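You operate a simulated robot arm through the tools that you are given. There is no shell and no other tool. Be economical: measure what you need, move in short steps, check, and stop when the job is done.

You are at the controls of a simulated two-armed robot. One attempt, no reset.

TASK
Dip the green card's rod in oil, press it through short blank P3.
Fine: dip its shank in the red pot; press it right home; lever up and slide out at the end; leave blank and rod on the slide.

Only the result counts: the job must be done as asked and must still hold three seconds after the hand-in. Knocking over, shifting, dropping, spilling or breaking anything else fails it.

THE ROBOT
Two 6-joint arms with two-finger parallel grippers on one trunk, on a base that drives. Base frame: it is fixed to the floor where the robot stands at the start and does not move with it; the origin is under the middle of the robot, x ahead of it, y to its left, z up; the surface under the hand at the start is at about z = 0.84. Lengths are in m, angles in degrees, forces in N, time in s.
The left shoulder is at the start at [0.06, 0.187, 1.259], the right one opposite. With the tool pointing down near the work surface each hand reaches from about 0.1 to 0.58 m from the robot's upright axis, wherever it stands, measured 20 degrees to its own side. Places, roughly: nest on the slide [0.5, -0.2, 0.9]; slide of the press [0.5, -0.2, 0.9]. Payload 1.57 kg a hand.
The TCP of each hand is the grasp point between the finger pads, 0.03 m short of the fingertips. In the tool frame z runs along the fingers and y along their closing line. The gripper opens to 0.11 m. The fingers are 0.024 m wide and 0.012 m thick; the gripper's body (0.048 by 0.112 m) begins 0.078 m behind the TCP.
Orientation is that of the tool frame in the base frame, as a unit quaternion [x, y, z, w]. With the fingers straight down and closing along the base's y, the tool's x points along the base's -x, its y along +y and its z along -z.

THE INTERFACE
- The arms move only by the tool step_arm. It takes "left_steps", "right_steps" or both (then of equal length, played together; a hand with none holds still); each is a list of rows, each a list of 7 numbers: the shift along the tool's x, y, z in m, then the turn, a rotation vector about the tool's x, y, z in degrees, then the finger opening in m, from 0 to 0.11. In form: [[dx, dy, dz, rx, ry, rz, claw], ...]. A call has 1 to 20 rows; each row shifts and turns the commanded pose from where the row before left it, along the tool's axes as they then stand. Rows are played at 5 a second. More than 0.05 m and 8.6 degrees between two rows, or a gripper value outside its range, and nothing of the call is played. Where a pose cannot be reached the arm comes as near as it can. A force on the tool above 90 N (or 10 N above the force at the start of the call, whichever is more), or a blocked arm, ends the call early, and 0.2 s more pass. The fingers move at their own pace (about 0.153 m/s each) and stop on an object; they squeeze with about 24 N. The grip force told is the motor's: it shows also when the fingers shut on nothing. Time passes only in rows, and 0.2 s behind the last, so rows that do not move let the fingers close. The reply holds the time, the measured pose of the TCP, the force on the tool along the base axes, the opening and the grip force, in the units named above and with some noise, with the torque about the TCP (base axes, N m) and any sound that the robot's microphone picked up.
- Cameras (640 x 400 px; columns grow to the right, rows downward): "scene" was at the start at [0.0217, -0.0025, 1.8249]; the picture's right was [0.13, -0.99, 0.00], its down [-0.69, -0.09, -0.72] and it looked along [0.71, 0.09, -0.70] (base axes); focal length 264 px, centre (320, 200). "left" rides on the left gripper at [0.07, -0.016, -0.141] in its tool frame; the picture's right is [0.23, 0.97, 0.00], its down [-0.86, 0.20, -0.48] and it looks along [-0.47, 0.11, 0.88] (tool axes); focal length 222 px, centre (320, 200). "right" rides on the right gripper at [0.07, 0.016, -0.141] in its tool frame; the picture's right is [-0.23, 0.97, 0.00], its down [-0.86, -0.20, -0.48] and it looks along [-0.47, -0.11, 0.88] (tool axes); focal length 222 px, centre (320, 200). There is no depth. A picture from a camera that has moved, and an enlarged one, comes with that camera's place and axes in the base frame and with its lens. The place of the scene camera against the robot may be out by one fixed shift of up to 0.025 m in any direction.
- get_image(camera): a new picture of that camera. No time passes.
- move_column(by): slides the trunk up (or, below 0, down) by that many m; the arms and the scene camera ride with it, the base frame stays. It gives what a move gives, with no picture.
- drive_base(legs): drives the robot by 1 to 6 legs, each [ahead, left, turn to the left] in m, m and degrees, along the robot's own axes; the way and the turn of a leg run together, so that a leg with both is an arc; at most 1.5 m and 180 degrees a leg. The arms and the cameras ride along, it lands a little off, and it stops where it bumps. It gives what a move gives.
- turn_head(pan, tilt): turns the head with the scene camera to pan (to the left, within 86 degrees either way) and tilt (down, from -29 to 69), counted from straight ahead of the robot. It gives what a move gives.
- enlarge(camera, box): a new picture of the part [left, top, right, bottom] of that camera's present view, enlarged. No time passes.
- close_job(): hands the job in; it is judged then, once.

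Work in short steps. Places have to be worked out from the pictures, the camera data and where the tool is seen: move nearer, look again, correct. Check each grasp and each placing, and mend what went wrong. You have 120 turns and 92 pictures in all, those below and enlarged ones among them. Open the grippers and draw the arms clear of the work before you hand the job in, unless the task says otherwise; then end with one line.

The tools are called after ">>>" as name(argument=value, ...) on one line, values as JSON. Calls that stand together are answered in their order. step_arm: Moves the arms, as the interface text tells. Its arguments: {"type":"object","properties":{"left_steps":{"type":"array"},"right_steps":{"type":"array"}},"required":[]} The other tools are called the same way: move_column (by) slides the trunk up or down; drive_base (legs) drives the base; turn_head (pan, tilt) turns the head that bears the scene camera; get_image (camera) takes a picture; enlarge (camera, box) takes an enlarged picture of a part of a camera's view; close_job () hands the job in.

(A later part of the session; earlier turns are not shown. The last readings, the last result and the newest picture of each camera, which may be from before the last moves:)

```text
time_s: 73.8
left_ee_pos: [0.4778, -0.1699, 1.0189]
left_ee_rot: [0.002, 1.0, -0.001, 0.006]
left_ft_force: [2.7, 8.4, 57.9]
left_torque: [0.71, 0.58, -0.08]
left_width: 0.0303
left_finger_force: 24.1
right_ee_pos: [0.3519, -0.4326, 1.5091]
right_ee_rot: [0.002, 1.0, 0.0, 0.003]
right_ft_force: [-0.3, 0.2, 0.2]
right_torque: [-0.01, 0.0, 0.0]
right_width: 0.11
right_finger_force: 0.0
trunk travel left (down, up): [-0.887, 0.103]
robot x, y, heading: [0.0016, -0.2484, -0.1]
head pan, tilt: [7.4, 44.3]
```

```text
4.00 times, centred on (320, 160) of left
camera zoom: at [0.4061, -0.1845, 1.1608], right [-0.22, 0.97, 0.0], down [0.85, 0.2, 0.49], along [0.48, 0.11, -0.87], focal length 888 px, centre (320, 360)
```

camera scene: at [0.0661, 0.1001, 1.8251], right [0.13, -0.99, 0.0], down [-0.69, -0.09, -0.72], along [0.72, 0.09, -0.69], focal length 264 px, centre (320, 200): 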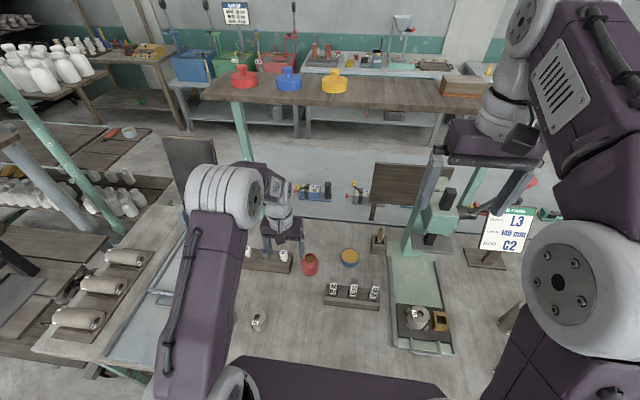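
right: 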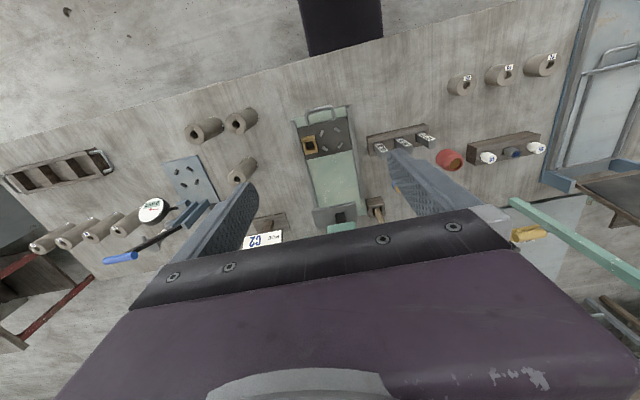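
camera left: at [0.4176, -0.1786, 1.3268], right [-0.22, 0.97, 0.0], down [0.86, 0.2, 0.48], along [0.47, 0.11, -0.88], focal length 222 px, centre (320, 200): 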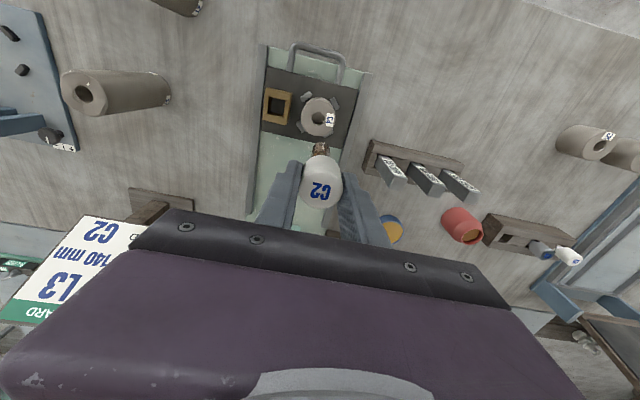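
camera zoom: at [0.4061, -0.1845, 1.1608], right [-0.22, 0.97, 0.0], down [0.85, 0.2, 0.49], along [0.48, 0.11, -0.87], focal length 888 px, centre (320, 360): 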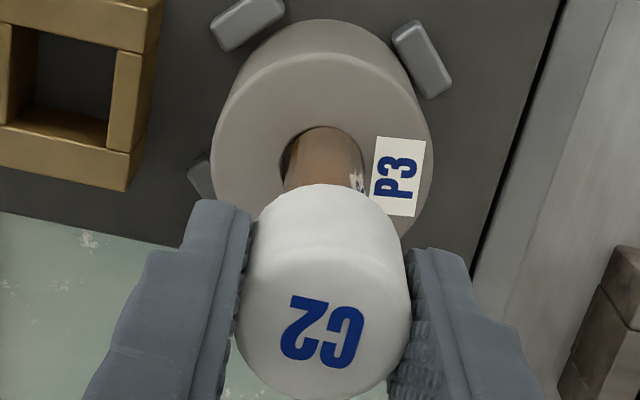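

Still on the rim; the picture shows a dark crescent at left, so the rod sits too far to +y and a bit to -x. I back off, shift (+1 mm x, -1.3 mm y) and look unloaded.

>>> step_arm(left_steps=[[0, 0, -0.006, 0, 0, 0, 0], [-0.001, -0.0013, 0, 0, 0, 0, 0], [0, 0, 0, 0, 0, 0, 0]])

>>> enlarge(camera="left", box=[290, 130, 350, 180])

```text
time_s: 74.6
left_ee_pos: [0.4804, -0.1709, 1.0198]
left_ee_rot: [0.002, 1.0, 0.001, -0.002]
left_ft_force: [-2.4, 5.1, 10.8]
left_torque: [0.39, 0.32, -0.03]
left_width: 0.0308
left_finger_force: 24.2
right_ee_pos: [0.3587, -0.4334, 1.5073]
right_ee_rot: [0.002, 1.0, 0.0, 0.001]
right_ft_force: [-0.6, -0.2, -0.5]
right_torque: [-0.02, 0.03, 0.03]
right_width: 0.1103
right_finger_force: 0.0
trunk travel left (down, up): [-0.887, 0.103]
robot x, y, heading: [-0.0025, -0.2483, -0.0]
head pan, tilt: [7.4, 44.3]
```

```text
8.00 times, centred on (320, 155) of left
camera zoom: at [0.4094, -0.1861, 1.1622], right [-0.22, 0.97, 0.0], down [0.86, 0.2, 0.47], along [0.46, 0.11, -0.88], focal length 1777 px, centre (320, 560)
```

zoom: 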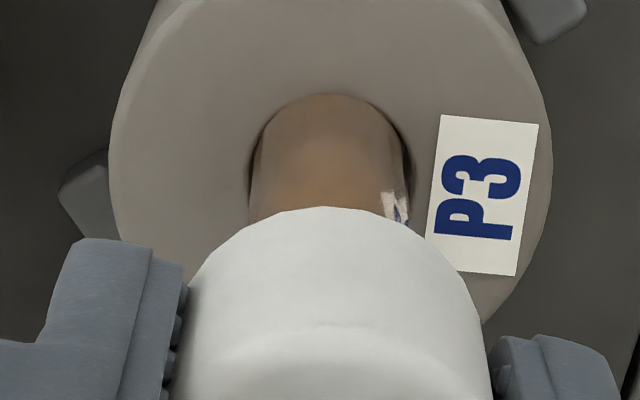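

Now the shank fills the bore mouth evenly: it has entered. I relax the side forces and press lightly to see if it seats deeper.

>>> step_arm(left_steps=[[0.0006, 0.0006, 0, 0, 0, 0, 0], [0, 0, 0.003, 0, 0, 0, 0], [0, 0, 0.003, 0, 0, 0, 0], [0, 0, 0, 0, 0, 0, 0]])

```text
time_s: 75.6
left_ee_pos: [0.4806, -0.1708, 1.0188]
left_ee_rot: [0.002, 1.0, 0.0, 0.005]
left_ft_force: [3.7, 4.6, 48.9]
left_torque: [0.41, 0.39, -0.02]
left_width: 0.0306
left_finger_force: 23.5
right_ee_pos: [0.3537, -0.435, 1.5097]
right_ee_rot: [0.003, 1.0, 0.0, 0.002]
right_ft_force: [0.8, -0.4, -0.1]
right_torque: [0.04, 0.02, -0.02]
right_width: 0.1099
right_finger_force: 0.0
trunk travel left (down, up): [-0.887, 0.103]
robot x, y, heading: [0.0021, -0.2488, -0.4]
head pan, tilt: [7.4, 44.3]
```

The stop is firm at z ≈ 1.019. To learn whether the tip is truly captured, I unload and nudge sideways 2.5 mm, watching the side force.

>>> step_arm(left_steps=[[0, 0, -0.006, 0, 0, 0, 0], [0, 0.0025, 0, 0, 0, 0, 0], [0, 0, 0, 0, 0, 0, 0], [0, 0, 0, 0, 0, 0, 0]])

```text
time_s: 76.6
left_ee_pos: [0.4794, -0.1684, 1.02]
left_ee_rot: [0.001, 1.0, 0.0, -0.002]
left_ft_force: [0.3, 0.2, -0.4]
left_torque: [0.02, 0.01, -0.01]
left_width: 0.0306
left_finger_force: 24.3
right_ee_pos: [0.3607, -0.4353, 1.5067]
right_ee_rot: [0.002, 1.0, 0.0, 0.0]
right_ft_force: [-0.2, -0.3, 0.0]
right_torque: [0.0, -0.05, 0.0]
right_width: 0.1099
right_finger_force: 0.1
trunk travel left (down, up): [-0.887, 0.103]
robot x, y, heading: [0.0001, -0.2502, -0.2]
head pan, tilt: [7.4, 44.3]
```

No side force: the tip is not captured yet. I look at the mouth closely again.

>>> enlarge(camera="left", box=[290, 130, 350, 180])

>>> enlarge(camera="scene", box=[250, 210, 350, 310])

```text
8.00 times, centred on (320, 155) of left
camera zoom: at [0.4094, -0.1834, 1.1624], right [-0.22, 0.97, 0.0], down [0.86, 0.2, 0.48], along [0.46, 0.11, -0.88], focal length 1777 px, centre (320, 560)
```

zoom: 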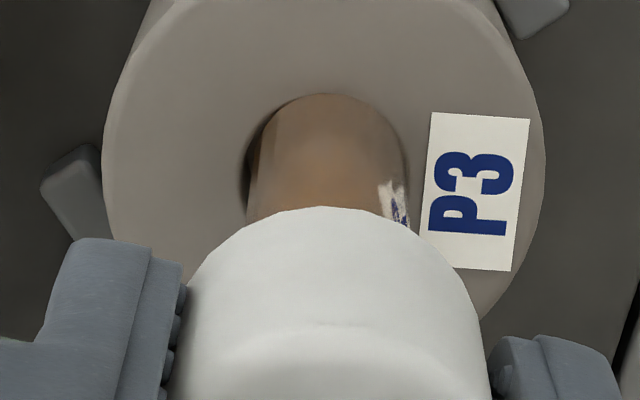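

```text
4.00 times, centred on (300, 260) of scene
camera zoom: at [0.021, -0.2527, 1.8248], right [0.12, -0.99, 0.0], down [-0.69, -0.09, -0.72], along [0.71, 0.09, -0.7], focal length 1057 px, centre (400, -40)
```

zoom: 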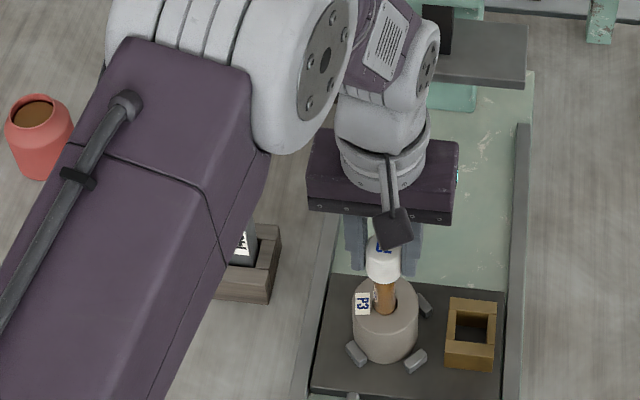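

Both views say the tip is ~2 mm too far to -x (it rests on the near rim of the bore), while y is fine. I lift slightly, shift +2 mm in x and lower.

>>> step_arm(left_steps=[[0, 0, -0.004, 0, 0, 0, 0], [-0.0022, -0.0003, 0, 0, 0, 0, 0], [0, 0, 0.003, 0, 0, 0, 0], [0, 0, 0.003, 0, 0, 0, 0], [0, 0, 0.002, 0, 0, 0, 0], [0, 0, 0, 0, 0, 0, 0]])

>>> enlarge(camera="left", box=[290, 130, 350, 180])

```text
time_s: 78.0
left_ee_pos: [0.4838, -0.1691, 1.0168]
left_ee_rot: [0.002, 1.0, 0.0, 0.001]
left_ft_force: [-0.1, 0.5, -0.5]
left_torque: [0.0, 0.0, 0.0]
left_width: 0.0307
left_finger_force: 24.0
right_ee_pos: [0.361, -0.4329, 1.5068]
right_ee_rot: [0.001, 1.0, 0.0, 0.001]
right_ft_force: [0.7, -0.1, 0.1]
right_torque: [0.01, -0.02, 0.03]
right_width: 0.11
right_finger_force: 0.0
trunk travel left (down, up): [-0.887, 0.103]
robot x, y, heading: [-0.0015, -0.253, -0.1]
head pan, tilt: [7.4, 44.3]
```

```text
8.00 times, centred on (320, 155) of left
camera zoom: at [0.4126, -0.1841, 1.1591], right [-0.22, 0.97, 0.0], down [0.86, 0.2, 0.48], along [0.47, 0.11, -0.88], focal length 1777 px, centre (320, 560)
```

zoom: 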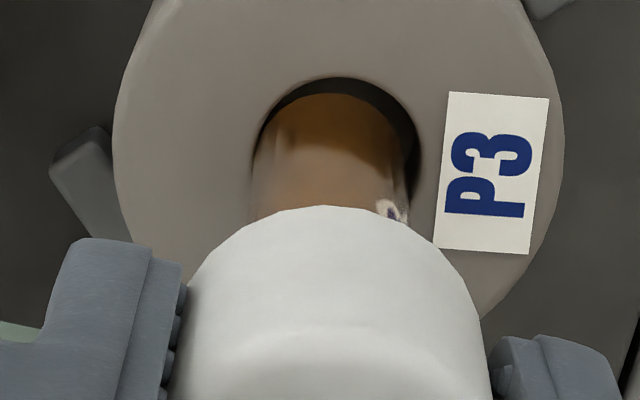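

It now passes below the former stop with no force: the tip is entering. I shift +0.7 mm in y and lower further.

>>> step_arm(left_steps=[[0, 0.0006, 0.003, 0, 0, 0, 0], [0, 0, 0.003, 0, 0, 0, 0], [0, 0, 0.003, 0, 0, 0, 0], [0, 0, 0, 0, 0, 0, 0]])

```text
time_s: 79.0
left_ee_pos: [0.4831, -0.1682, 1.007]
left_ee_rot: [0.002, 1.0, 0.0, 0.0]
left_ft_force: [0.4, -0.1, -1.0]
left_torque: [0.01, 0.0, -0.04]
left_width: 0.0306
left_finger_force: 24.0
right_ee_pos: [0.3602, -0.4339, 1.5073]
right_ee_rot: [0.001, 1.0, 0.001, 0.001]
right_ft_force: [-0.1, -1.0, -0.2]
right_torque: [-0.01, -0.01, -0.03]
right_width: 0.1102
right_finger_force: 0.2
trunk travel left (down, up): [-0.887, 0.103]
robot x, y, heading: [-0.0017, -0.251, -0.2]
head pan, tilt: [7.4, 44.3]
```

It slides in freely. I keep lowering until it meets resistance.

>>> step_arm(left_steps=[[0, 0, 0.003, 0, 0, 0, 0], [0, 0, 0.003, 0, 0, 0, 0], [0, 0, 0.003, 0, 0, 0, 0], [0, 0, 0, 0, 0, 0, 0]])

```text
time_s: 80.0
left_ee_pos: [0.4802, -0.1685, 1.001]
left_ee_rot: [0.002, 1.0, 0.0, 0.004]
left_ft_force: [2.1, 2.4, 29.8]
left_torque: [-0.3, -0.25, -0.05]
left_width: 0.0303
left_finger_force: 24.3
right_ee_pos: [0.3565, -0.4343, 1.5087]
right_ee_rot: [0.002, 1.0, 0.0, 0.002]
right_ft_force: [0.1, 0.2, -0.7]
right_torque: [-0.01, -0.01, -0.01]
right_width: 0.1101
right_finger_force: 0.0
trunk travel left (down, up): [-0.887, 0.103]
robot x, y, heading: [-0.0013, -0.2488, -0.5]
head pan, tilt: [7.4, 44.3]
```

The rod stands 18 mm deep in the bore and meets the press fit. I unload, open slowly and look.

>>> step_arm(left_steps=[[0, 0, -0.0025, 0, 0, 0, 0], [0, 0, 0, 0, 0, 0, 0], [0, 0, 0, 0, 0, 0, 0.034], [0, 0, 0, 0, 0, 0, 0.04], [0, 0, 0, 0, 0, 0, 0.06], [0, 0, 0, 0, 0, 0, 0.06]])

>>> get_image(camera="left")

```text
time_s: 81.4
left_ee_pos: [0.4831, -0.1675, 1.0024]
left_ee_rot: [0.003, 1.0, 0.0, 0.0]
left_ft_force: [0.5, 0.3, 0.5]
left_torque: [0.01, 0.0, 0.01]
left_width: 0.0597
left_finger_force: 0.1
right_ee_pos: [0.3594, -0.4331, 1.5066]
right_ee_rot: [0.002, 1.0, 0.0, 0.001]
right_ft_force: [-0.8, -0.3, 0.0]
right_torque: [-0.01, -0.02, 0.01]
right_width: 0.11
right_finger_force: 0.0
trunk travel left (down, up): [-0.887, 0.103]
robot x, y, heading: [-0.0044, -0.245, -0.3]
head pan, tilt: [7.4, 44.3]
```

```text
24 pictures are left
camera left: at [0.4118, -0.1829, 1.1432], right [-0.22, 0.97, 0.0], down [0.86, 0.2, 0.48], along [0.47, 0.11, -0.88], focal length 222 px, centre (320, 200)
```

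left: 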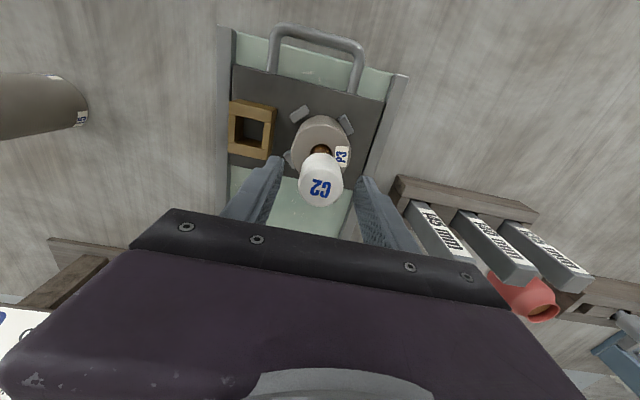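

The rod stands upright in the bore. The slide's handle bar is at about x 0.379, y -0.19, z 0.872, horizontal. I raise the hand, drive 0.12 m ahead for reach, and bring closed fingers in front of the bar.

>>> step_arm(left_steps=[[0, 0, -0.02, 0, 0, 0, 0.06], [0, 0, -0.03, 0, 0, 0, 0.06], [0, 0, -0.03, 0, 0, 0, 0.06], [0, 0, -0.03, 0, 0, 0, 0.06], [0, 0, -0.03, 0, 0, 0, 0.06], [0, 0, -0.01, 0, 0, 0, 0.06], [0.03, -0.004, 0, 0, 0, 0, 0.03], [0.035, -0.004, 0, 0, 0, 0, 0.0], [0.035, -0.004, 0, 0, 0, 0, 0.0], [0.035, -0.005, 0, 0, 0, 0, 0.0], [0.01, -0.005, 0, 0, 0, 0, 0.0]])

>>> drive_base(legs=[[0.12, 0, 0]])

```text
time_s: 83.8
left_ee_pos: [0.3354, -0.1901, 1.1514]
left_ee_rot: [0.002, 1.0, -0.001, 0.0]
left_ft_force: [-0.6, -0.7, 0.0]
left_torque: [0.03, -0.02, 0.01]
left_width: 0.0
left_finger_force: 21.3
right_ee_pos: [0.3599, -0.4336, 1.5072]
right_ee_rot: [0.002, 1.0, 0.0, 0.002]
right_ft_force: [1.3, -0.1, 0.3]
right_torque: [-0.05, -0.02, 0.02]
right_width: 0.1101
right_finger_force: 0.0
trunk travel left (down, up): [-0.887, 0.103]
robot x, y, heading: [-0.0015, -0.249, -0.3]
head pan, tilt: [7.4, 44.3]
```

```text
time_s: 85.1
left_ee_pos: [0.4548, -0.1918, 1.152]
left_ee_rot: [0.002, 1.0, 0.0, 0.001]
left_ft_force: [-0.6, -0.2, 0.5]
left_torque: [-0.02, -0.01, 0.02]
left_width: 0.0
left_finger_force: 21.3
right_ee_pos: [0.477, -0.4342, 1.5084]
right_ee_rot: [0.002, 1.0, 0.0, 0.003]
right_ft_force: [0.2, 0.2, -0.4]
right_torque: [0.02, 0.0, 0.0]
right_width: 0.1103
right_finger_force: 0.1
trunk travel left (down, up): [-0.887, 0.103]
robot x, y, heading: [0.1208, -0.2502, -0.1]
head pan, tilt: [7.4, 44.3]
```

I bring the closed fingers to (0.345, -0.19), above and in front of the bar, and look.

>>> step_arm(left_steps=[[0.03, 0, 0, 0, 0, 0, 0], [0.04, 0, 0, 0, 0, 0, 0], [0.04, 0, 0, 0, 0, 0, 0], [0, 0, 0.04, 0, 0, 0, 0], [0, 0, 0.04, 0, 0, 0, 0], [0, 0, 0.04, 0, 0, 0, 0], [0, 0, 0.04, 0, 0, 0, 0], [0, 0, 0.02, 0, 0, 0, 0], [0, 0, 0, 0, 0, 0, 0]])

>>> get_image(camera="left")

>>> get_image(camera="scene")

```text
time_s: 86.1
left_ee_pos: [0.3539, -0.1942, 1.1161]
left_ee_rot: [-0.001, 1.0, 0.007, -0.011]
left_ft_force: [3.0, -1.2, 117.9]
left_torque: [-1.42, 10.02, 0.1]
left_width: 0.0
left_finger_force: 21.6
left hand out of reach, approached as far as the arm can: row 3
right_ee_pos: [0.4833, -0.4352, 1.507]
right_ee_rot: [0.002, 1.0, 0.0, 0.0]
right_ft_force: [1.2, -1.2, -0.5]
right_torque: [0.02, 0.04, 0.03]
right_width: 0.1102
right_finger_force: 0.0
trunk travel left (down, up): [-0.887, 0.103]
robot x, y, heading: [0.1212, -0.2509, -0.3]
head pan, tilt: [7.4, 44.3]
stopped in row 5 (left hand): the force on the tool passed its limit at 453 N (the readings are from after the stop); the commanded pose is now the measured one
```

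```text
23 pictures are left
camera left: at [0.2866, -0.2117, 1.259], right [-0.23, 0.97, 0.02], down [0.86, 0.19, 0.46], along [0.45, 0.12, -0.89], focal length 222 px, centre (320, 200)
```

left: 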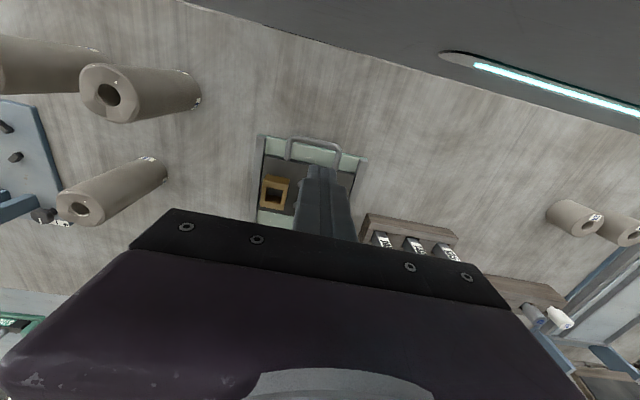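

```text
22 pictures are left
camera scene: at [0.1451, -0.2536, 1.8249], right [0.12, -0.99, 0.0], down [-0.69, -0.09, -0.71], along [0.71, 0.09, -0.7], focal length 264 px, centre (320, 200)
```

scene: 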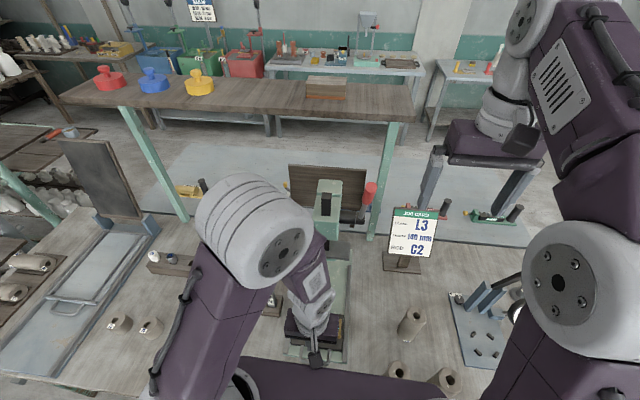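

The arm ran into the robot's own body because the base is too close. I drive back 0.12 m, after which the hand has room.

>>> drive_base(legs=[[-0.12, 0, 0]])

>>> step_arm(left_steps=[[-0.02, 0, -0.01, 0, 0, 0, 0], [-0.03, 0, 0, 0, 0, 0, 0], [-0.03, 0, 0, 0, 0, 0, 0], [-0.02, 0, 0, 0, 0, 0, 0], [0, 0, 0, 0, 0, 0, 0]])

```text
time_s: 86.8
left_ee_pos: [0.3516, -0.194, 1.116]
left_ee_rot: [0.0, 1.0, 0.007, -0.011]
left_ft_force: [-0.7, -0.3, 18.0]
left_torque: [-0.1, 1.39, 0.07]
left_width: 0.0
left_finger_force: 21.3
right_ee_pos: [0.4803, -0.4369, 1.5067]
right_ee_rot: [0.001, 1.0, -0.001, 0.0]
right_ft_force: [-0.4, 0.9, 0.1]
right_torque: [0.0, 0.04, 0.0]
right_width: 0.11
right_finger_force: 0.1
trunk travel left (down, up): [-0.887, 0.103]
robot x, y, heading: [0.1181, -0.2495, -0.1]
head pan, tilt: [7.4, 44.3]
stopped in leg 1: the force on the tool passed its limit at 134 N (the readings are from after the stop); the commanded pose is now the measured one
```

```text
time_s: 88.0
left_ee_pos: [0.4496, -0.1932, 1.124]
left_ee_rot: [-0.001, 1.0, 0.007, -0.009]
left_ft_force: [-0.4, 0.4, 0.7]
left_torque: [-0.02, 0.03, -0.01]
left_width: 0.0
left_finger_force: 21.3
right_ee_pos: [0.4788, -0.4347, 1.5074]
right_ee_rot: [0.002, 1.0, 0.0, 0.001]
right_ft_force: [0.7, -0.7, -0.1]
right_torque: [0.03, -0.02, -0.02]
right_width: 0.1101
right_finger_force: 0.0
trunk travel left (down, up): [-0.887, 0.103]
robot x, y, heading: [0.1186, -0.2523, -0.1]
head pan, tilt: [7.4, 44.3]
```

The arm is free again. Now I drive back 0.12 m and then lower the fingers in front of the bar.

>>> drive_base(legs=[[-0.12, 0, 0]])

>>> step_arm(left_steps=[[-0.005, 0, 0.03, 0, 0, 0, 0], [0, 0, 0.04, 0, 0, 0, 0], [0, 0, 0.04, 0, 0, 0, 0], [0, 0, 0.03, 0, 0, 0, 0], [0, 0, 0, 0, 0, 0, 0]])

>>> get_image(camera="left")

```text
time_s: 89.3
left_ee_pos: [0.3306, -0.1941, 1.1231]
left_ee_rot: [-0.001, 1.0, 0.006, -0.011]
left_ft_force: [-0.4, -0.5, 0.2]
left_torque: [0.0, 0.02, 0.04]
left_width: 0.0
left_finger_force: 21.7
right_ee_pos: [0.3616, -0.4345, 1.5059]
right_ee_rot: [0.002, 1.0, 0.0, -0.001]
right_ft_force: [-0.4, 0.0, -0.4]
right_torque: [0.0, -0.01, 0.01]
right_width: 0.1102
right_finger_force: 0.0
trunk travel left (down, up): [-0.887, 0.103]
robot x, y, heading: [-0.0041, -0.251, -0.3]
head pan, tilt: [7.4, 44.3]
```

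```text
time_s: 90.5
left_ee_pos: [0.3339, -0.1914, 0.9844]
left_ee_rot: [-0.001, 1.0, 0.006, -0.011]
left_ft_force: [-0.1, -0.6, -0.1]
left_torque: [-0.03, -0.01, 0.01]
left_width: 0.0001
left_finger_force: 20.8
right_ee_pos: [0.3576, -0.4347, 1.5072]
right_ee_rot: [0.003, 1.0, 0.001, 0.0]
right_ft_force: [0.3, -0.5, -0.3]
right_torque: [-0.02, 0.01, 0.0]
right_width: 0.1101
right_finger_force: 0.1
trunk travel left (down, up): [-0.887, 0.103]
robot x, y, heading: [-0.0016, -0.2479, -0.4]
head pan, tilt: [7.4, 44.3]
```

```text
21 pictures are left
camera left: at [0.2656, -0.2088, 1.127], right [-0.23, 0.97, 0.02], down [0.86, 0.19, 0.46], along [0.45, 0.12, -0.89], focal length 222 px, centre (320, 200)
```

left: 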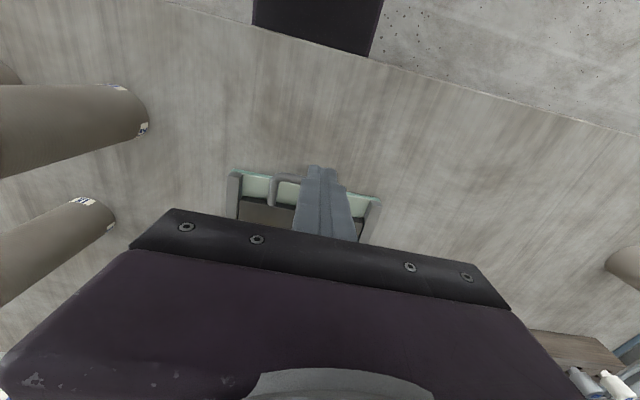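

The fingers are ~24 mm in front of the bar. I lower to tip height 0.867 and creep forward to touch.

>>> step_arm(left_steps=[[0, 0, 0.03, 0, 0, 0, 0], [0, 0, 0.03, 0, 0, 0, 0], [0, 0, 0.018, 0, 0, 0, 0], [0, 0, 0.008, 0, 0, 0, 0], [-0.01, 0, 0, 0, 0, 0, 0], [-0.01, 0, 0, 0, 0, 0, 0], [-0.006, 0, 0, 0, 0, 0, 0], [-0.006, 0, 0, 0, 0, 0, 0], [0, 0, 0, 0, 0, 0, 0]])

>>> get_image(camera="left")

```text
time_s: 92.5
left_ee_pos: [0.3465, -0.188, 0.9046]
left_ee_rot: [-0.001, 1.0, 0.008, -0.008]
left_ft_force: [0.7, 0.3, 0.7]
left_torque: [-0.05, -0.01, 0.0]
left_width: 0.0
left_finger_force: 21.1
left hand out of reach, approached as far as the arm can: row 4, 5, 6, 7
right_ee_pos: [0.3572, -0.433, 1.507]
right_ee_rot: [0.003, 1.0, 0.0, 0.0]
right_ft_force: [0.2, -0.1, -1.0]
right_torque: [0.0, -0.01, 0.0]
right_width: 0.1101
right_finger_force: 0.0
trunk travel left (down, up): [-0.887, 0.103]
robot x, y, heading: [-0.0031, -0.247, -0.1]
head pan, tilt: [7.4, 44.3]
```

```text
20 pictures are left
camera left: at [0.2786, -0.205, 1.0487], right [-0.23, 0.97, 0.02], down [0.86, 0.19, 0.46], along [0.45, 0.12, -0.89], focal length 222 px, centre (320, 200)
```

left: 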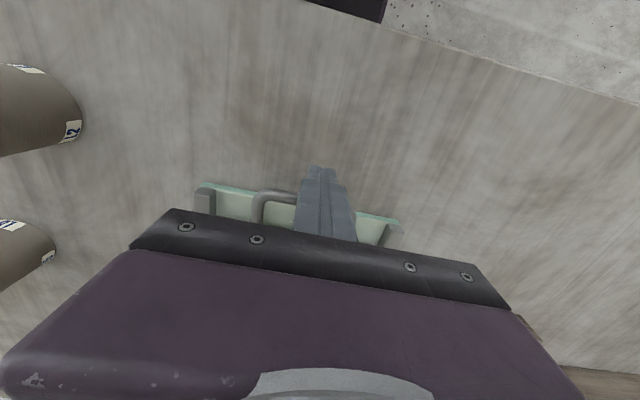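

The hand is at its near/low limit here. I raise it, drive back 0.08 m and right 0.12 m so that the handle lies better within the left arm's range.

>>> step_arm(left_steps=[[0.01, 0, -0.02, 0, 0, 0, 0], [0, 0, -0.03, 0, 0, 0, 0], [0, 0, -0.03, 0, 0, 0, 0], [0, 0, 0, 0, 0, 0, 0]])

>>> drive_base(legs=[[-0.08, -0.12, 0]])

```text
time_s: 93.5
left_ee_pos: [0.3389, -0.1882, 0.9879]
left_ee_rot: [0.0, 1.0, 0.006, -0.01]
left_ft_force: [-0.8, 0.1, -0.4]
left_torque: [0.01, 0.03, -0.02]
left_width: 0.0
left_finger_force: 21.6
right_ee_pos: [0.3569, -0.4338, 1.5069]
right_ee_rot: [0.002, 1.0, 0.0, 0.0]
right_ft_force: [-0.7, 0.2, 0.3]
right_torque: [0.03, 0.02, 0.03]
right_width: 0.1098
right_finger_force: 0.1
trunk travel left (down, up): [-0.887, 0.103]
robot x, y, heading: [-0.0071, -0.2475, -0.0]
head pan, tilt: [7.4, 44.3]
```

```text
time_s: 94.8
left_ee_pos: [0.2596, -0.306, 0.985]
left_ee_rot: [-0.001, 1.0, 0.007, -0.01]
left_ft_force: [0.5, 0.5, -0.2]
left_torque: [-0.04, 0.0, 0.04]
left_width: 0.0
left_finger_force: 21.8
right_ee_pos: [0.2789, -0.5492, 1.5067]
right_ee_rot: [0.001, 1.0, -0.001, 0.0]
right_ft_force: [0.2, 0.3, -0.3]
right_torque: [-0.02, 0.01, 0.0]
right_width: 0.11
right_finger_force: 0.1
trunk travel left (down, up): [-0.887, 0.103]
robot x, y, heading: [-0.0849, -0.3658, 0.2]
head pan, tilt: [7.4, 44.3]
```

I bring the fingers back to (0.34, -0.19), lower, and creep forward onto the bar.

>>> step_arm(left_steps=[[-0.025, 0.035, 0, 0, 0, 0, 0], [-0.025, 0.035, 0, 0, 0, 0, 0], [-0.025, 0.035, 0, 0, 0, 0, 0], [-0.005, 0.011, 0, 0, 0, 0, 0], [0, 0, 0.03, 0, 0, 0, 0], [0, 0, 0.03, 0, 0, 0, 0], [0, 0, 0.02, 0, 0, 0, 0], [0, 0, 0.008, 0, 0, 0, 0], [-0.008, 0, 0, 0, 0, 0, 0], [-0.008, 0, 0, 0, 0, 0, 0], [0, 0, 0, 0, 0, 0, 0]])

>>> enlarge(camera="left", box=[200, 120, 440, 260])

```text
time_s: 97.2
left_ee_pos: [0.3536, -0.1899, 0.8976]
left_ee_rot: [-0.002, 1.0, 0.007, -0.009]
left_ft_force: [0.1, 0.2, 0.2]
left_torque: [-0.03, -0.02, 0.01]
left_width: 0.0
left_finger_force: 21.6
right_ee_pos: [0.2768, -0.5514, 1.5076]
right_ee_rot: [0.001, 1.0, 0.001, 0.0]
right_ft_force: [0.1, -0.4, -0.5]
right_torque: [-0.01, 0.02, -0.02]
right_width: 0.1098
right_finger_force: 0.0
trunk travel left (down, up): [-0.887, 0.103]
robot x, y, heading: [-0.0848, -0.366, -0.1]
head pan, tilt: [7.4, 44.3]
```

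```text
2.67 times, centred on (320, 190) of left
camera zoom: at [0.2845, -0.2059, 1.042], right [-0.23, 0.97, 0.02], down [0.86, 0.2, 0.46], along [0.45, 0.12, -0.89], focal length 592 px, centre (320, 227)
```

zoom: 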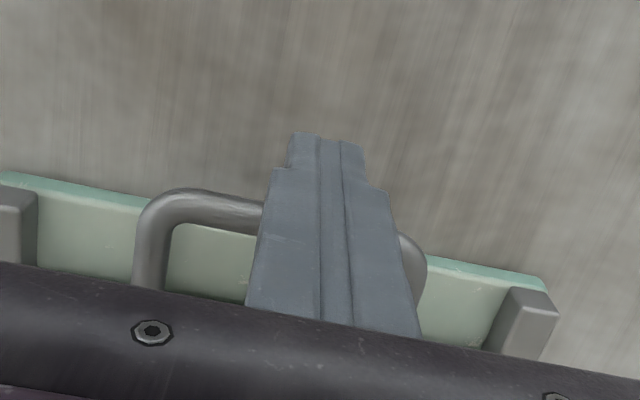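

The fingers stand in front of the bar. I push forward slowly 30 mm and check that the slide follows.

>>> step_arm(left_steps=[[-0.003, 0, 0, 0, 0, 0, 0], [-0.004, 0, 0, 0, 0, 0, 0], [-0.005, 0, 0, 0, 0, 0, 0], [-0.006, 0, 0, 0, 0, 0, 0], [-0.006, 0, 0, 0, 0, 0, 0], [-0.006, 0, 0, 0, 0, 0, 0]])

>>> enlarge(camera="scene", box=[220, 140, 380, 300])

```text
time_s: 98.6
left_ee_pos: [0.3818, -0.1896, 0.8969]
left_ee_rot: [-0.001, 1.0, 0.008, -0.01]
left_ft_force: [-1.2, -0.3, 0.5]
left_torque: [-0.02, -0.07, 0.01]
left_width: 0.0
left_finger_force: 21.6
right_ee_pos: [0.276, -0.5527, 1.5078]
right_ee_rot: [0.001, 1.0, 0.0, 0.001]
right_ft_force: [-0.5, 0.4, 0.4]
right_torque: [0.03, 0.02, 0.02]
right_width: 0.1101
right_finger_force: 0.0
trunk travel left (down, up): [-0.887, 0.103]
robot x, y, heading: [-0.0813, -0.3664, -0.2]
head pan, tilt: [7.4, 44.3]
```

```text
2.50 times, centred on (300, 220) of scene
camera zoom: at [-0.064, -0.3707, 1.8249], right [0.13, -0.99, 0.0], down [-0.69, -0.09, -0.72], along [0.71, 0.09, -0.7], focal length 660 px, centre (370, 150)
```

zoom: 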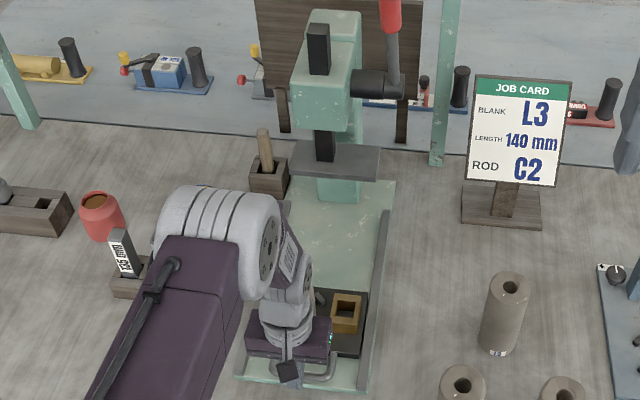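

The slide follows with hardly any force. I push on to x ≈ 0.455 (arm's range here).

>>> step_arm(left_steps=[[-0.004, 0, 0, 0, 0, 0, 0], [-0.007, 0, 0, 0, 0, 0, 0], [-0.008, 0, 0, 0, 0, 0, 0], [-0.008, 0, 0, 0, 0, 0, 0], [-0.008, 0, 0, 0, 0, 0, 0], [-0.008, 0, 0, 0, 0, 0, 0], [-0.008, 0, 0, 0, 0, 0, 0], [-0.008, 0, 0, 0, 0, 0, 0], [-0.006, 0, 0, 0, 0, 0, 0], [-0.004, 0, 0, 0, 0, 0, 0], [-0.002, 0, 0, 0, 0, 0, 0]])

>>> step_arm(left_steps=[[0.01, 0, 0, 0, 0, 0, 0], [0.03, 0, -0.02, 0, 0, 0, 0], [0.04, 0, -0.01, 0, 0, 0, 0], [0.03, 0, 0, 0, 0, 0, 0], [0, 0, 0, 0, 0, 0, 0]])

>>> drive_base(legs=[[0.13, 0, 0]])

>>> get_image(camera="left")

```text
time_s: 101.0
left_ee_pos: [0.4534, -0.188, 0.8977]
left_ee_rot: [-0.002, 1.0, 0.007, -0.01]
left_ft_force: [-1.5, -0.9, 0.8]
left_torque: [-0.04, 0.07, 0.0]
left_width: 0.0004
left_finger_force: 21.5
right_ee_pos: [0.2759, -0.5522, 1.5083]
right_ee_rot: [0.0, 1.0, 0.0, 0.001]
right_ft_force: [-1.2, 0.1, 0.5]
right_torque: [-0.01, 0.01, -0.01]
right_width: 0.1099
right_finger_force: 0.1
trunk travel left (down, up): [-0.887, 0.103]
robot x, y, heading: [-0.0867, -0.3663, 0.1]
head pan, tilt: [7.4, 44.3]
```

```text
time_s: 102.2
left_ee_pos: [0.3425, -0.191, 0.9295]
left_ee_rot: [-0.002, 1.0, 0.007, -0.01]
left_ft_force: [0.1, -0.5, -1.1]
left_torque: [0.0, -0.02, -0.04]
left_width: 0.0001
left_finger_force: 21.4
right_ee_pos: [0.2765, -0.5522, 1.5068]
right_ee_rot: [0.001, 1.0, 0.001, -0.001]
right_ft_force: [-0.5, -0.9, -0.3]
right_torque: [-0.02, 0.0, 0.01]
right_width: 0.11
right_finger_force: 0.0
trunk travel left (down, up): [-0.887, 0.103]
robot x, y, heading: [-0.0866, -0.3725, -0.2]
head pan, tilt: [7.4, 44.3]
```

```text
time_s: 103.5
left_ee_pos: [0.4691, -0.1891, 0.9307]
left_ee_rot: [-0.003, 1.0, 0.007, -0.009]
left_ft_force: [-0.5, -0.4, 0.1]
left_torque: [-0.03, 0.03, 0.02]
left_width: 0.0
left_finger_force: 21.6
right_ee_pos: [0.4035, -0.5518, 1.5082]
right_ee_rot: [-0.001, 1.0, 0.0, 0.002]
right_ft_force: [-0.8, 0.0, -0.1]
right_torque: [-0.01, -0.01, -0.01]
right_width: 0.1099
right_finger_force: 0.0
trunk travel left (down, up): [-0.887, 0.103]
robot x, y, heading: [0.0459, -0.367, 0.1]
head pan, tilt: [7.4, 44.3]
```

```text
17 pictures are left
camera left: at [0.4009, -0.2061, 1.0737], right [-0.23, 0.97, 0.02], down [0.86, 0.2, 0.47], along [0.45, 0.12, -0.88], focal length 222 px, centre (320, 200)
```

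left: 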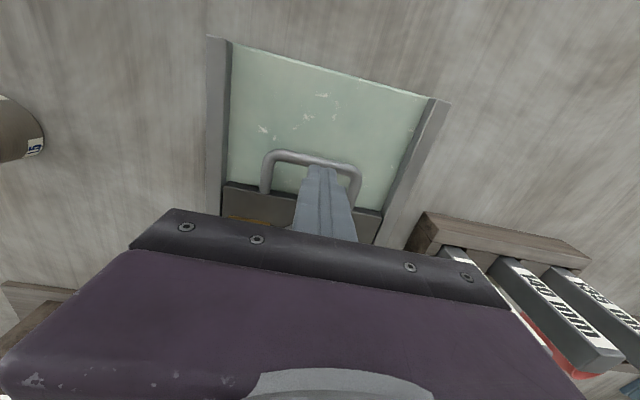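

The slide is ~0.1 m in. I step back behind the bar, lower again and push further.

>>> step_arm(left_steps=[[0.025, 0, 0, 0, 0, 0, 0], [0.015, 0, 0, 0, 0, 0, 0], [0, 0, 0.02, 0, 0, 0, 0], [0, 0, 0.013, 0, 0, 0, 0], [-0.006, 0, 0, 0, 0, 0, 0], [-0.008, 0, 0, 0, 0, 0, 0], [-0.006, 0, 0, 0, 0, 0, 0], [-0.005, 0, 0, 0, 0, 0, 0], [-0.007, 0, 0, 0, 0, 0, 0], [-0.008, 0, 0, 0, 0, 0, 0], [-0.008, 0, 0, 0, 0, 0, 0], [-0.008, 0, 0, 0, 0, 0, 0], [-0.008, 0, 0, 0, 0, 0, 0], [-0.008, 0, 0, 0, 0, 0, 0], [-0.006, 0, 0, 0, 0, 0, 0], [-0.004, 0, 0, 0, 0, 0, 0]])

>>> enlarge(camera="scene", box=[220, 120, 400, 280])

```text
time_s: 106.9
left_ee_pos: [0.5123, -0.1867, 0.8972]
left_ee_rot: [-0.004, 1.0, 0.007, -0.01]
left_ft_force: [-3.3, -1.0, 3.5]
left_torque: [-0.01, 0.05, -0.01]
left_width: 0.0003
left_finger_force: 20.9
right_ee_pos: [0.4052, -0.5516, 1.5072]
right_ee_rot: [-0.001, 1.0, 0.0, 0.001]
right_ft_force: [-0.3, 0.8, 0.6]
right_torque: [0.0, 0.05, 0.01]
right_width: 0.1098
right_finger_force: 0.0
trunk travel left (down, up): [-0.887, 0.103]
robot x, y, heading: [0.0451, -0.369, 0.3]
head pan, tilt: [7.4, 44.3]
```

```text
2.50 times, centred on (310, 200) of scene
camera zoom: at [0.065, -0.371, 1.825], right [0.13, -0.99, 0.0], down [-0.69, -0.09, -0.72], along [0.71, 0.09, -0.7], focal length 660 px, centre (345, 200)
```

zoom: 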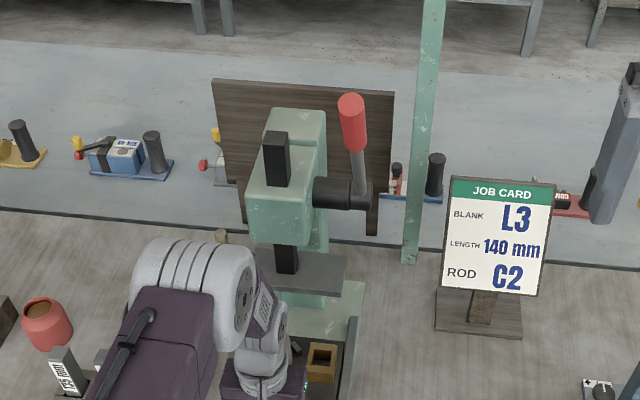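

The nest is now at x ≈ 0.63 and the ram at about 0.69–0.70. I push on slowly until the slide meets its stop.

>>> step_arm(left_steps=[[-0.005, 0, 0, 0, 0, 0, 0], [-0.007, 0, 0, 0, 0, 0, 0], [-0.007, 0, 0, 0, 0, 0, 0], [-0.007, 0, 0, 0, 0, 0, 0], [-0.007, 0, 0, 0, 0, 0, 0], [-0.006, 0, 0, 0, 0, 0, 0], [-0.005, 0, 0, 0, 0, 0, 0], [-0.004, 0, 0, 0, 0, 0, 0], [-0.004, 0, 0, 0, 0, 0, 0], [-0.004, 0, 0, 0, 0, 0, 0], [0, 0, 0, 0, 0, 0, 0]])

```text
time_s: 109.3
left_ee_pos: [0.5619, -0.1879, 0.8956]
left_ee_rot: [-0.003, 1.0, 0.006, -0.014]
left_ft_force: [-29.3, -3.7, -3.6]
left_torque: [-0.35, 0.95, 0.01]
left_width: 0.0
left_finger_force: 20.7
right_ee_pos: [0.3985, -0.5527, 1.5095]
right_ee_rot: [-0.002, 1.0, -0.001, 0.003]
right_ft_force: [-0.3, 0.7, 0.7]
right_torque: [0.01, -0.05, 0.01]
right_width: 0.1101
right_finger_force: 0.0
trunk travel left (down, up): [-0.887, 0.103]
robot x, y, heading: [0.0452, -0.3679, 0.2]
head pan, tilt: [7.4, 44.3]
```

29 N against the push: the slide is at its stop, nest at x ≈ 0.68. I back the left hand off and view the press.

>>> step_arm(left_steps=[[0.006, 0, 0, 0, 0, 0, 0], [0.02, 0, 0, 0, 0, 0, 0], [0.03, 0, -0.01, 0, 0, 0, 0], [0.04, 0.02, -0.01, 0, 0, 0, 0], [0.04, 0.02, -0.02, 0, 0, 0, 0], [0.02, 0.04, -0.02, 0, 0, 0, 0], [0, 0.04, -0.02, 0, 0, 0, 0], [0, 0.04, 0, 0, 0, 0, 0]])

>>> get_image(camera="scene")

```text
time_s: 111.1
left_ee_pos: [0.4142, -0.0285, 0.9782]
left_ee_rot: [-0.004, 1.0, 0.006, -0.009]
left_ft_force: [0.4, 0.9, -0.4]
left_torque: [0.0, 0.03, 0.02]
left_width: 0.0
left_finger_force: 21.3
right_ee_pos: [0.4056, -0.5497, 1.5067]
right_ee_rot: [-0.001, 1.0, -0.001, 0.001]
right_ft_force: [0.0, 0.4, -0.3]
right_torque: [-0.01, -0.01, -0.01]
right_width: 0.1101
right_finger_force: 0.1
trunk travel left (down, up): [-0.887, 0.103]
robot x, y, heading: [0.0444, -0.3681, 0.3]
head pan, tilt: [7.4, 44.3]
```

```text
15 pictures are left
camera scene: at [0.0663, -0.3685, 1.8249], right [0.13, -0.99, 0.0], down [-0.69, -0.09, -0.72], along [0.71, 0.09, -0.7], focal length 264 px, centre (320, 200)
```

scene: 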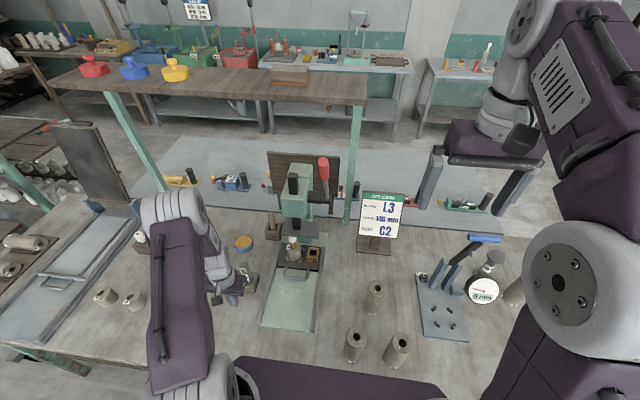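

Rod and blank stand under the ram plate. By triangulation the lever's hub is near (0.70, -0.31, 1.21), its red grip around (0.60, -0.31, 1.40). I view it with the right hand's camera.

>>> get_image(camera="right")

```text
14 pictures are left
camera right: at [0.3353, -0.5325, 1.6491], right [0.23, 0.97, 0.0], down [0.85, -0.2, 0.48], along [0.47, -0.11, -0.88], focal length 222 px, centre (320, 200)
```

right: 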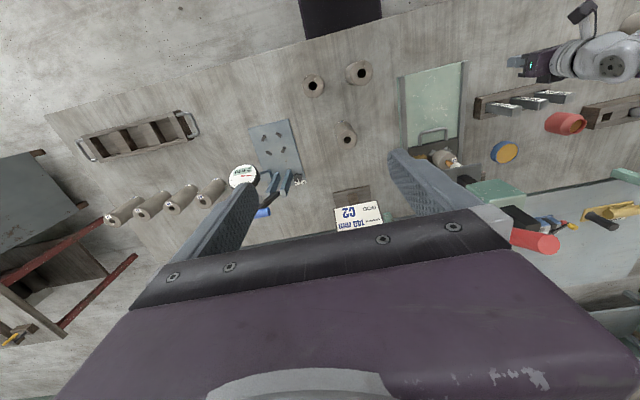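

The grip's end is at about (0.555, -0.314, 1.455) leaning to the robot. I raise the left hand, drive 0.2 m left so that the lever lies in the right arm's range, and look again.

>>> step_arm(left_steps=[[0, 0, -0.03, 0, 0, 0, 0], [0, 0, -0.04, 0, 0, 0, 0], [0, 0, -0.04, 0, 0, 0, 0], [0, 0, -0.03, 0, 0, 0, 0]])

>>> drive_base(legs=[[0, 0.2, 0]])

>>> step_arm(right_steps=[[-0.03, 0.01, -0.02, 0, 0, 0, 0.07], [-0.03, 0.01, -0.02, 0, 0, 0, 0.07], [-0.03, 0.01, 0, 0, 0, 0, 0.07], [0, 0, 0, 0, 0, 0, 0.07]])

>>> get_image(camera="right")

```text
time_s: 112.1
left_ee_pos: [0.4133, -0.0327, 1.1211]
left_ee_rot: [-0.003, 1.0, 0.007, -0.01]
left_ft_force: [0.1, 0.1, 0.0]
left_torque: [0.01, -0.01, -0.03]
left_width: 0.0002
left_finger_force: 21.4
right_ee_pos: [0.4049, -0.5525, 1.5075]
right_ee_rot: [-0.001, 1.0, 0.0, 0.001]
right_ft_force: [-0.3, -0.6, 0.1]
right_torque: [0.08, -0.03, 0.01]
right_width: 0.1099
right_finger_force: 0.1
trunk travel left (down, up): [-0.887, 0.103]
robot x, y, heading: [0.0401, -0.3712, 0.0]
head pan, tilt: [7.4, 44.3]
```

```text
time_s: 113.7
left_ee_pos: [0.4136, 0.1631, 1.1217]
left_ee_rot: [-0.004, 1.0, 0.009, -0.01]
left_ft_force: [-0.3, 0.0, 0.1]
left_torque: [0.03, -0.01, -0.03]
left_width: 0.0
left_finger_force: 20.7
right_ee_pos: [0.4056, -0.3574, 1.5067]
right_ee_rot: [-0.002, 1.0, 0.001, 0.0]
right_ft_force: [-0.5, -0.2, -0.2]
right_torque: [0.04, 0.06, 0.05]
right_width: 0.1101
right_finger_force: 0.1
trunk travel left (down, up): [-0.887, 0.103]
robot x, y, heading: [0.0419, -0.169, 0.1]
head pan, tilt: [7.4, 44.3]
```

```text
time_s: 114.7
left_ee_pos: [0.4138, 0.1684, 1.1194]
left_ee_rot: [-0.003, 1.0, 0.006, -0.01]
left_ft_force: [-0.4, -0.9, 0.9]
left_torque: [0.0, 0.06, -0.03]
left_width: 0.0
left_finger_force: 20.7
right_ee_pos: [0.4666, -0.3243, 1.5]
right_ee_rot: [-0.001, 1.0, 0.0, 0.003]
right_ft_force: [0.7, -0.9, 0.7]
right_torque: [-0.01, 0.02, -0.02]
right_width: 0.07
right_finger_force: 0.1
right hand out of reach, approached as far as the arm can: row 1, 2, 3
trunk travel left (down, up): [-0.887, 0.103]
robot x, y, heading: [0.0502, -0.1671, 0.1]
head pan, tilt: [7.4, 44.3]
```

```text
13 pictures are left
camera right: at [0.3948, -0.3074, 1.6414], right [0.23, 0.97, 0.0], down [0.85, -0.2, 0.48], along [0.47, -0.11, -0.88], focal length 222 px, centre (320, 200)
```

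right: 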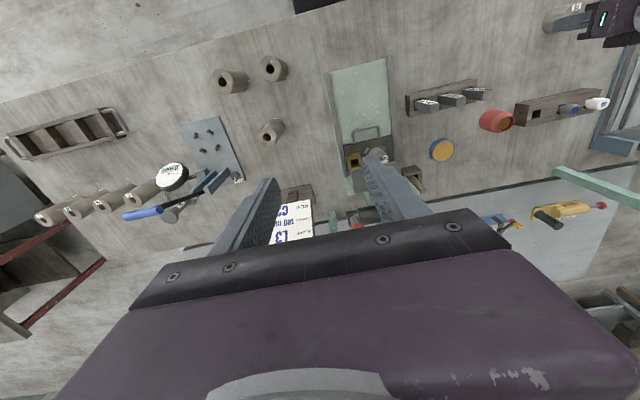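

The right arm is at the edge of its reach at this height. I raise the trunk 0.10 m and drive 0.08 m ahead.

>>> move_column(by=0.1)

>>> drive_base(legs=[[0.08, 0, 0]])

>>> get_image(camera="scene")

```text
time_s: 116.0
left_ee_pos: [0.4139, 0.1666, 1.2201]
left_ee_rot: [-0.004, 1.0, 0.006, -0.009]
left_ft_force: [-0.5, 0.2, -0.1]
left_torque: [0.0, 0.0, 0.0]
left_width: 0.0
left_finger_force: 21.2
right_ee_pos: [0.4652, -0.3254, 1.5999]
right_ee_rot: [-0.001, 1.0, 0.0, 0.003]
right_ft_force: [-0.4, -0.4, -0.4]
right_torque: [0.01, 0.0, 0.0]
right_width: 0.07
right_finger_force: 0.0
trunk travel left (down, up): [-0.987, 0.003]
robot x, y, heading: [0.0453, -0.1693, 0.3]
head pan, tilt: [7.4, 44.3]
```

```text
time_s: 117.1
left_ee_pos: [0.48, 0.1675, 1.2235]
left_ee_rot: [-0.003, 1.0, 0.007, -0.005]
left_ft_force: [-0.2, -0.6, -0.3]
left_torque: [0.0, -0.1, 0.0]
left_width: 0.0
left_finger_force: 21.3
right_ee_pos: [0.5291, -0.3254, 1.6043]
right_ee_rot: [-0.002, 1.0, 0.001, 0.008]
right_ft_force: [-1.1, 0.8, 1.4]
right_torque: [0.0, -0.15, -0.01]
right_width: 0.07
right_finger_force: 0.1
trunk travel left (down, up): [-0.987, 0.003]
robot x, y, heading: [0.1246, -0.1691, 0.1]
head pan, tilt: [7.4, 44.3]
```

```text
12 pictures are left
camera scene: at [0.1263, -0.1711, 1.9251], right [0.13, -0.99, 0.0], down [-0.69, -0.09, -0.72], along [0.72, 0.09, -0.69], focal length 264 px, centre (320, 200)
```

scene: 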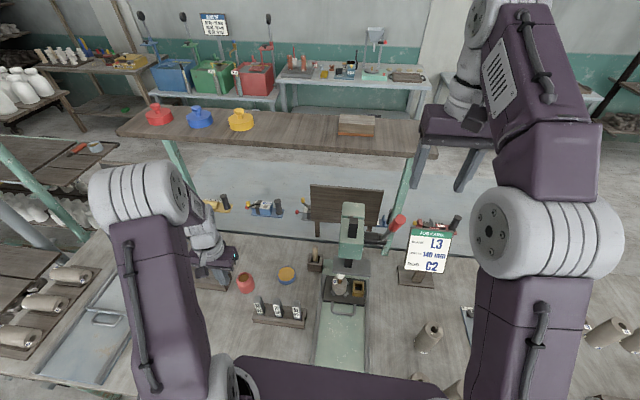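

The red grip is well visible. I bring the right hand over it, to about (0.577, -0.314, 1.52), and look along the fingers.

>>> step_arm(right_steps=[[-0.01, 0.005, 0.02, 0, 0, 0, 0.08], [-0.012, 0.005, 0.03, 0, 0, 0, 0.08], [-0.01, 0.002, 0.03, 0, 0, 0, 0.08], [0, 0, 0, 0, 0, 0, 0.08], [0, 0, 0, 0, 0, 0, 0.08]])

>>> get_image(camera="right")

```text
time_s: 118.3
left_ee_pos: [0.4914, 0.1685, 1.2193]
left_ee_rot: [-0.003, 1.0, 0.007, -0.01]
left_ft_force: [0.0, -0.3, -0.1]
left_torque: [-0.02, 0.05, 0.04]
left_width: 0.0
left_finger_force: 21.1
right_ee_pos: [0.5758, -0.3126, 1.5206]
right_ee_rot: [0.0, 1.0, 0.0, 0.003]
right_ft_force: [0.5, -0.9, -0.5]
right_torque: [-0.03, 0.01, 0.02]
right_width: 0.0801
right_finger_force: 0.0
trunk travel left (down, up): [-0.987, 0.003]
robot x, y, heading: [0.1218, -0.1692, -0.1]
head pan, tilt: [7.4, 44.3]
```

```text
11 pictures are left
camera right: at [0.5044, -0.2954, 1.6616], right [0.23, 0.97, 0.0], down [0.85, -0.2, 0.48], along [0.47, -0.11, -0.88], focal length 222 px, centre (320, 200)
```

right: 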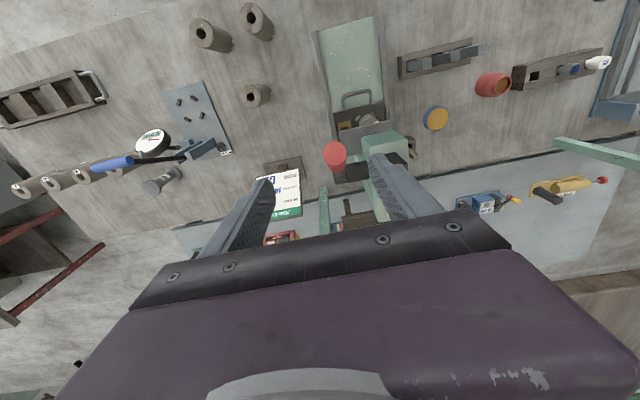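

The lever's end is at about (0.573, -0.298, 1.441). I shift onto it, descend to z ≈ 1.405 and close on the grip.

>>> step_arm(right_steps=[[-0.004, 0.0075, 0, 0, 0, 0, 0.08], [-0.004, 0.007, 0, 0, 0, 0, 0.08], [0, 0, 0.03, 0, 0, 0, 0.08], [0, 0, 0.03, 0, 0, 0, 0.08], [0, 0, 0.03, 0, 0, 0, 0.08], [0, 0, 0.025, 0, 0, 0, 0.08], [0, 0, 0, 0, 0, 0, 0.0], [0, 0, 0, 0, 0, 0, 0.0], [0, 0, 0, 0, 0, 0, 0.0]])

>>> get_image(camera="right")

```text
time_s: 120.3
left_ee_pos: [0.4913, 0.1677, 1.2199]
left_ee_rot: [-0.003, 1.0, 0.006, -0.01]
left_ft_force: [0.2, 0.2, 0.0]
left_torque: [-0.04, 0.01, -0.01]
left_width: 0.0001
left_finger_force: 21.2
right_ee_pos: [0.586, -0.2966, 1.4052]
right_ee_rot: [-0.002, 1.0, 0.0, 0.004]
right_ft_force: [0.2, 3.1, -4.4]
right_torque: [0.04, -0.87, 0.07]
right_width: 0.0257
right_finger_force: 36.7
trunk travel left (down, up): [-0.987, 0.003]
robot x, y, heading: [0.1232, -0.169, 0.2]
head pan, tilt: [7.4, 44.3]
```

```text
10 pictures are left
camera right: at [0.5151, -0.2799, 1.5469], right [0.23, 0.97, 0.0], down [0.85, -0.2, 0.48], along [0.47, -0.11, -0.88], focal length 222 px, centre (320, 200)
```

right: 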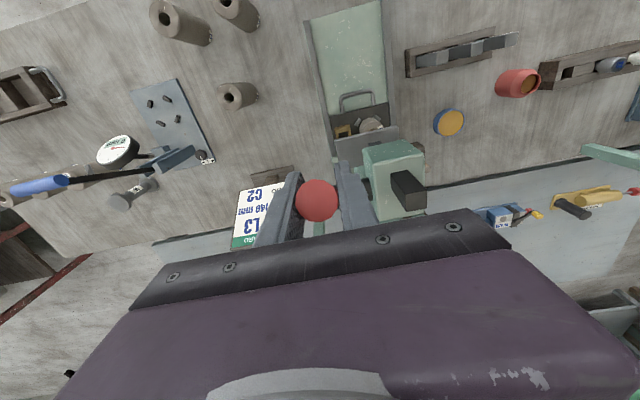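

The grip is held (26 mm). I pull it along its arc, first two small steps, and check the forces.

>>> step_arm(right_steps=[[0.0078, 0, 0.0042, 0, 0, 0, 0], [0.0079, 0, 0.0043, 0, 0, 0, 0], [0.0078, 0, 0.005, 0, 0, 0, 0], [0.0077, 0, 0.0053, 0, 0, 0, 0], [0, 0, 0, 0, 0, 0, 0]])

```text
time_s: 121.5
left_ee_pos: [0.4927, 0.1689, 1.2191]
left_ee_rot: [-0.003, 1.0, 0.006, -0.011]
left_ft_force: [0.0, 0.1, -0.4]
left_torque: [-0.02, -0.03, 0.02]
left_width: 0.0002
left_finger_force: 21.1
right_ee_pos: [0.5559, -0.2965, 1.3863]
right_ee_rot: [-0.001, 1.0, -0.001, 0.002]
right_ft_force: [4.5, 5.0, 0.6]
right_torque: [0.02, -1.15, 0.01]
right_width: 0.0258
right_finger_force: 36.7
trunk travel left (down, up): [-0.987, 0.003]
robot x, y, heading: [0.1254, -0.1703, 0.2]
head pan, tilt: [7.4, 44.3]
```

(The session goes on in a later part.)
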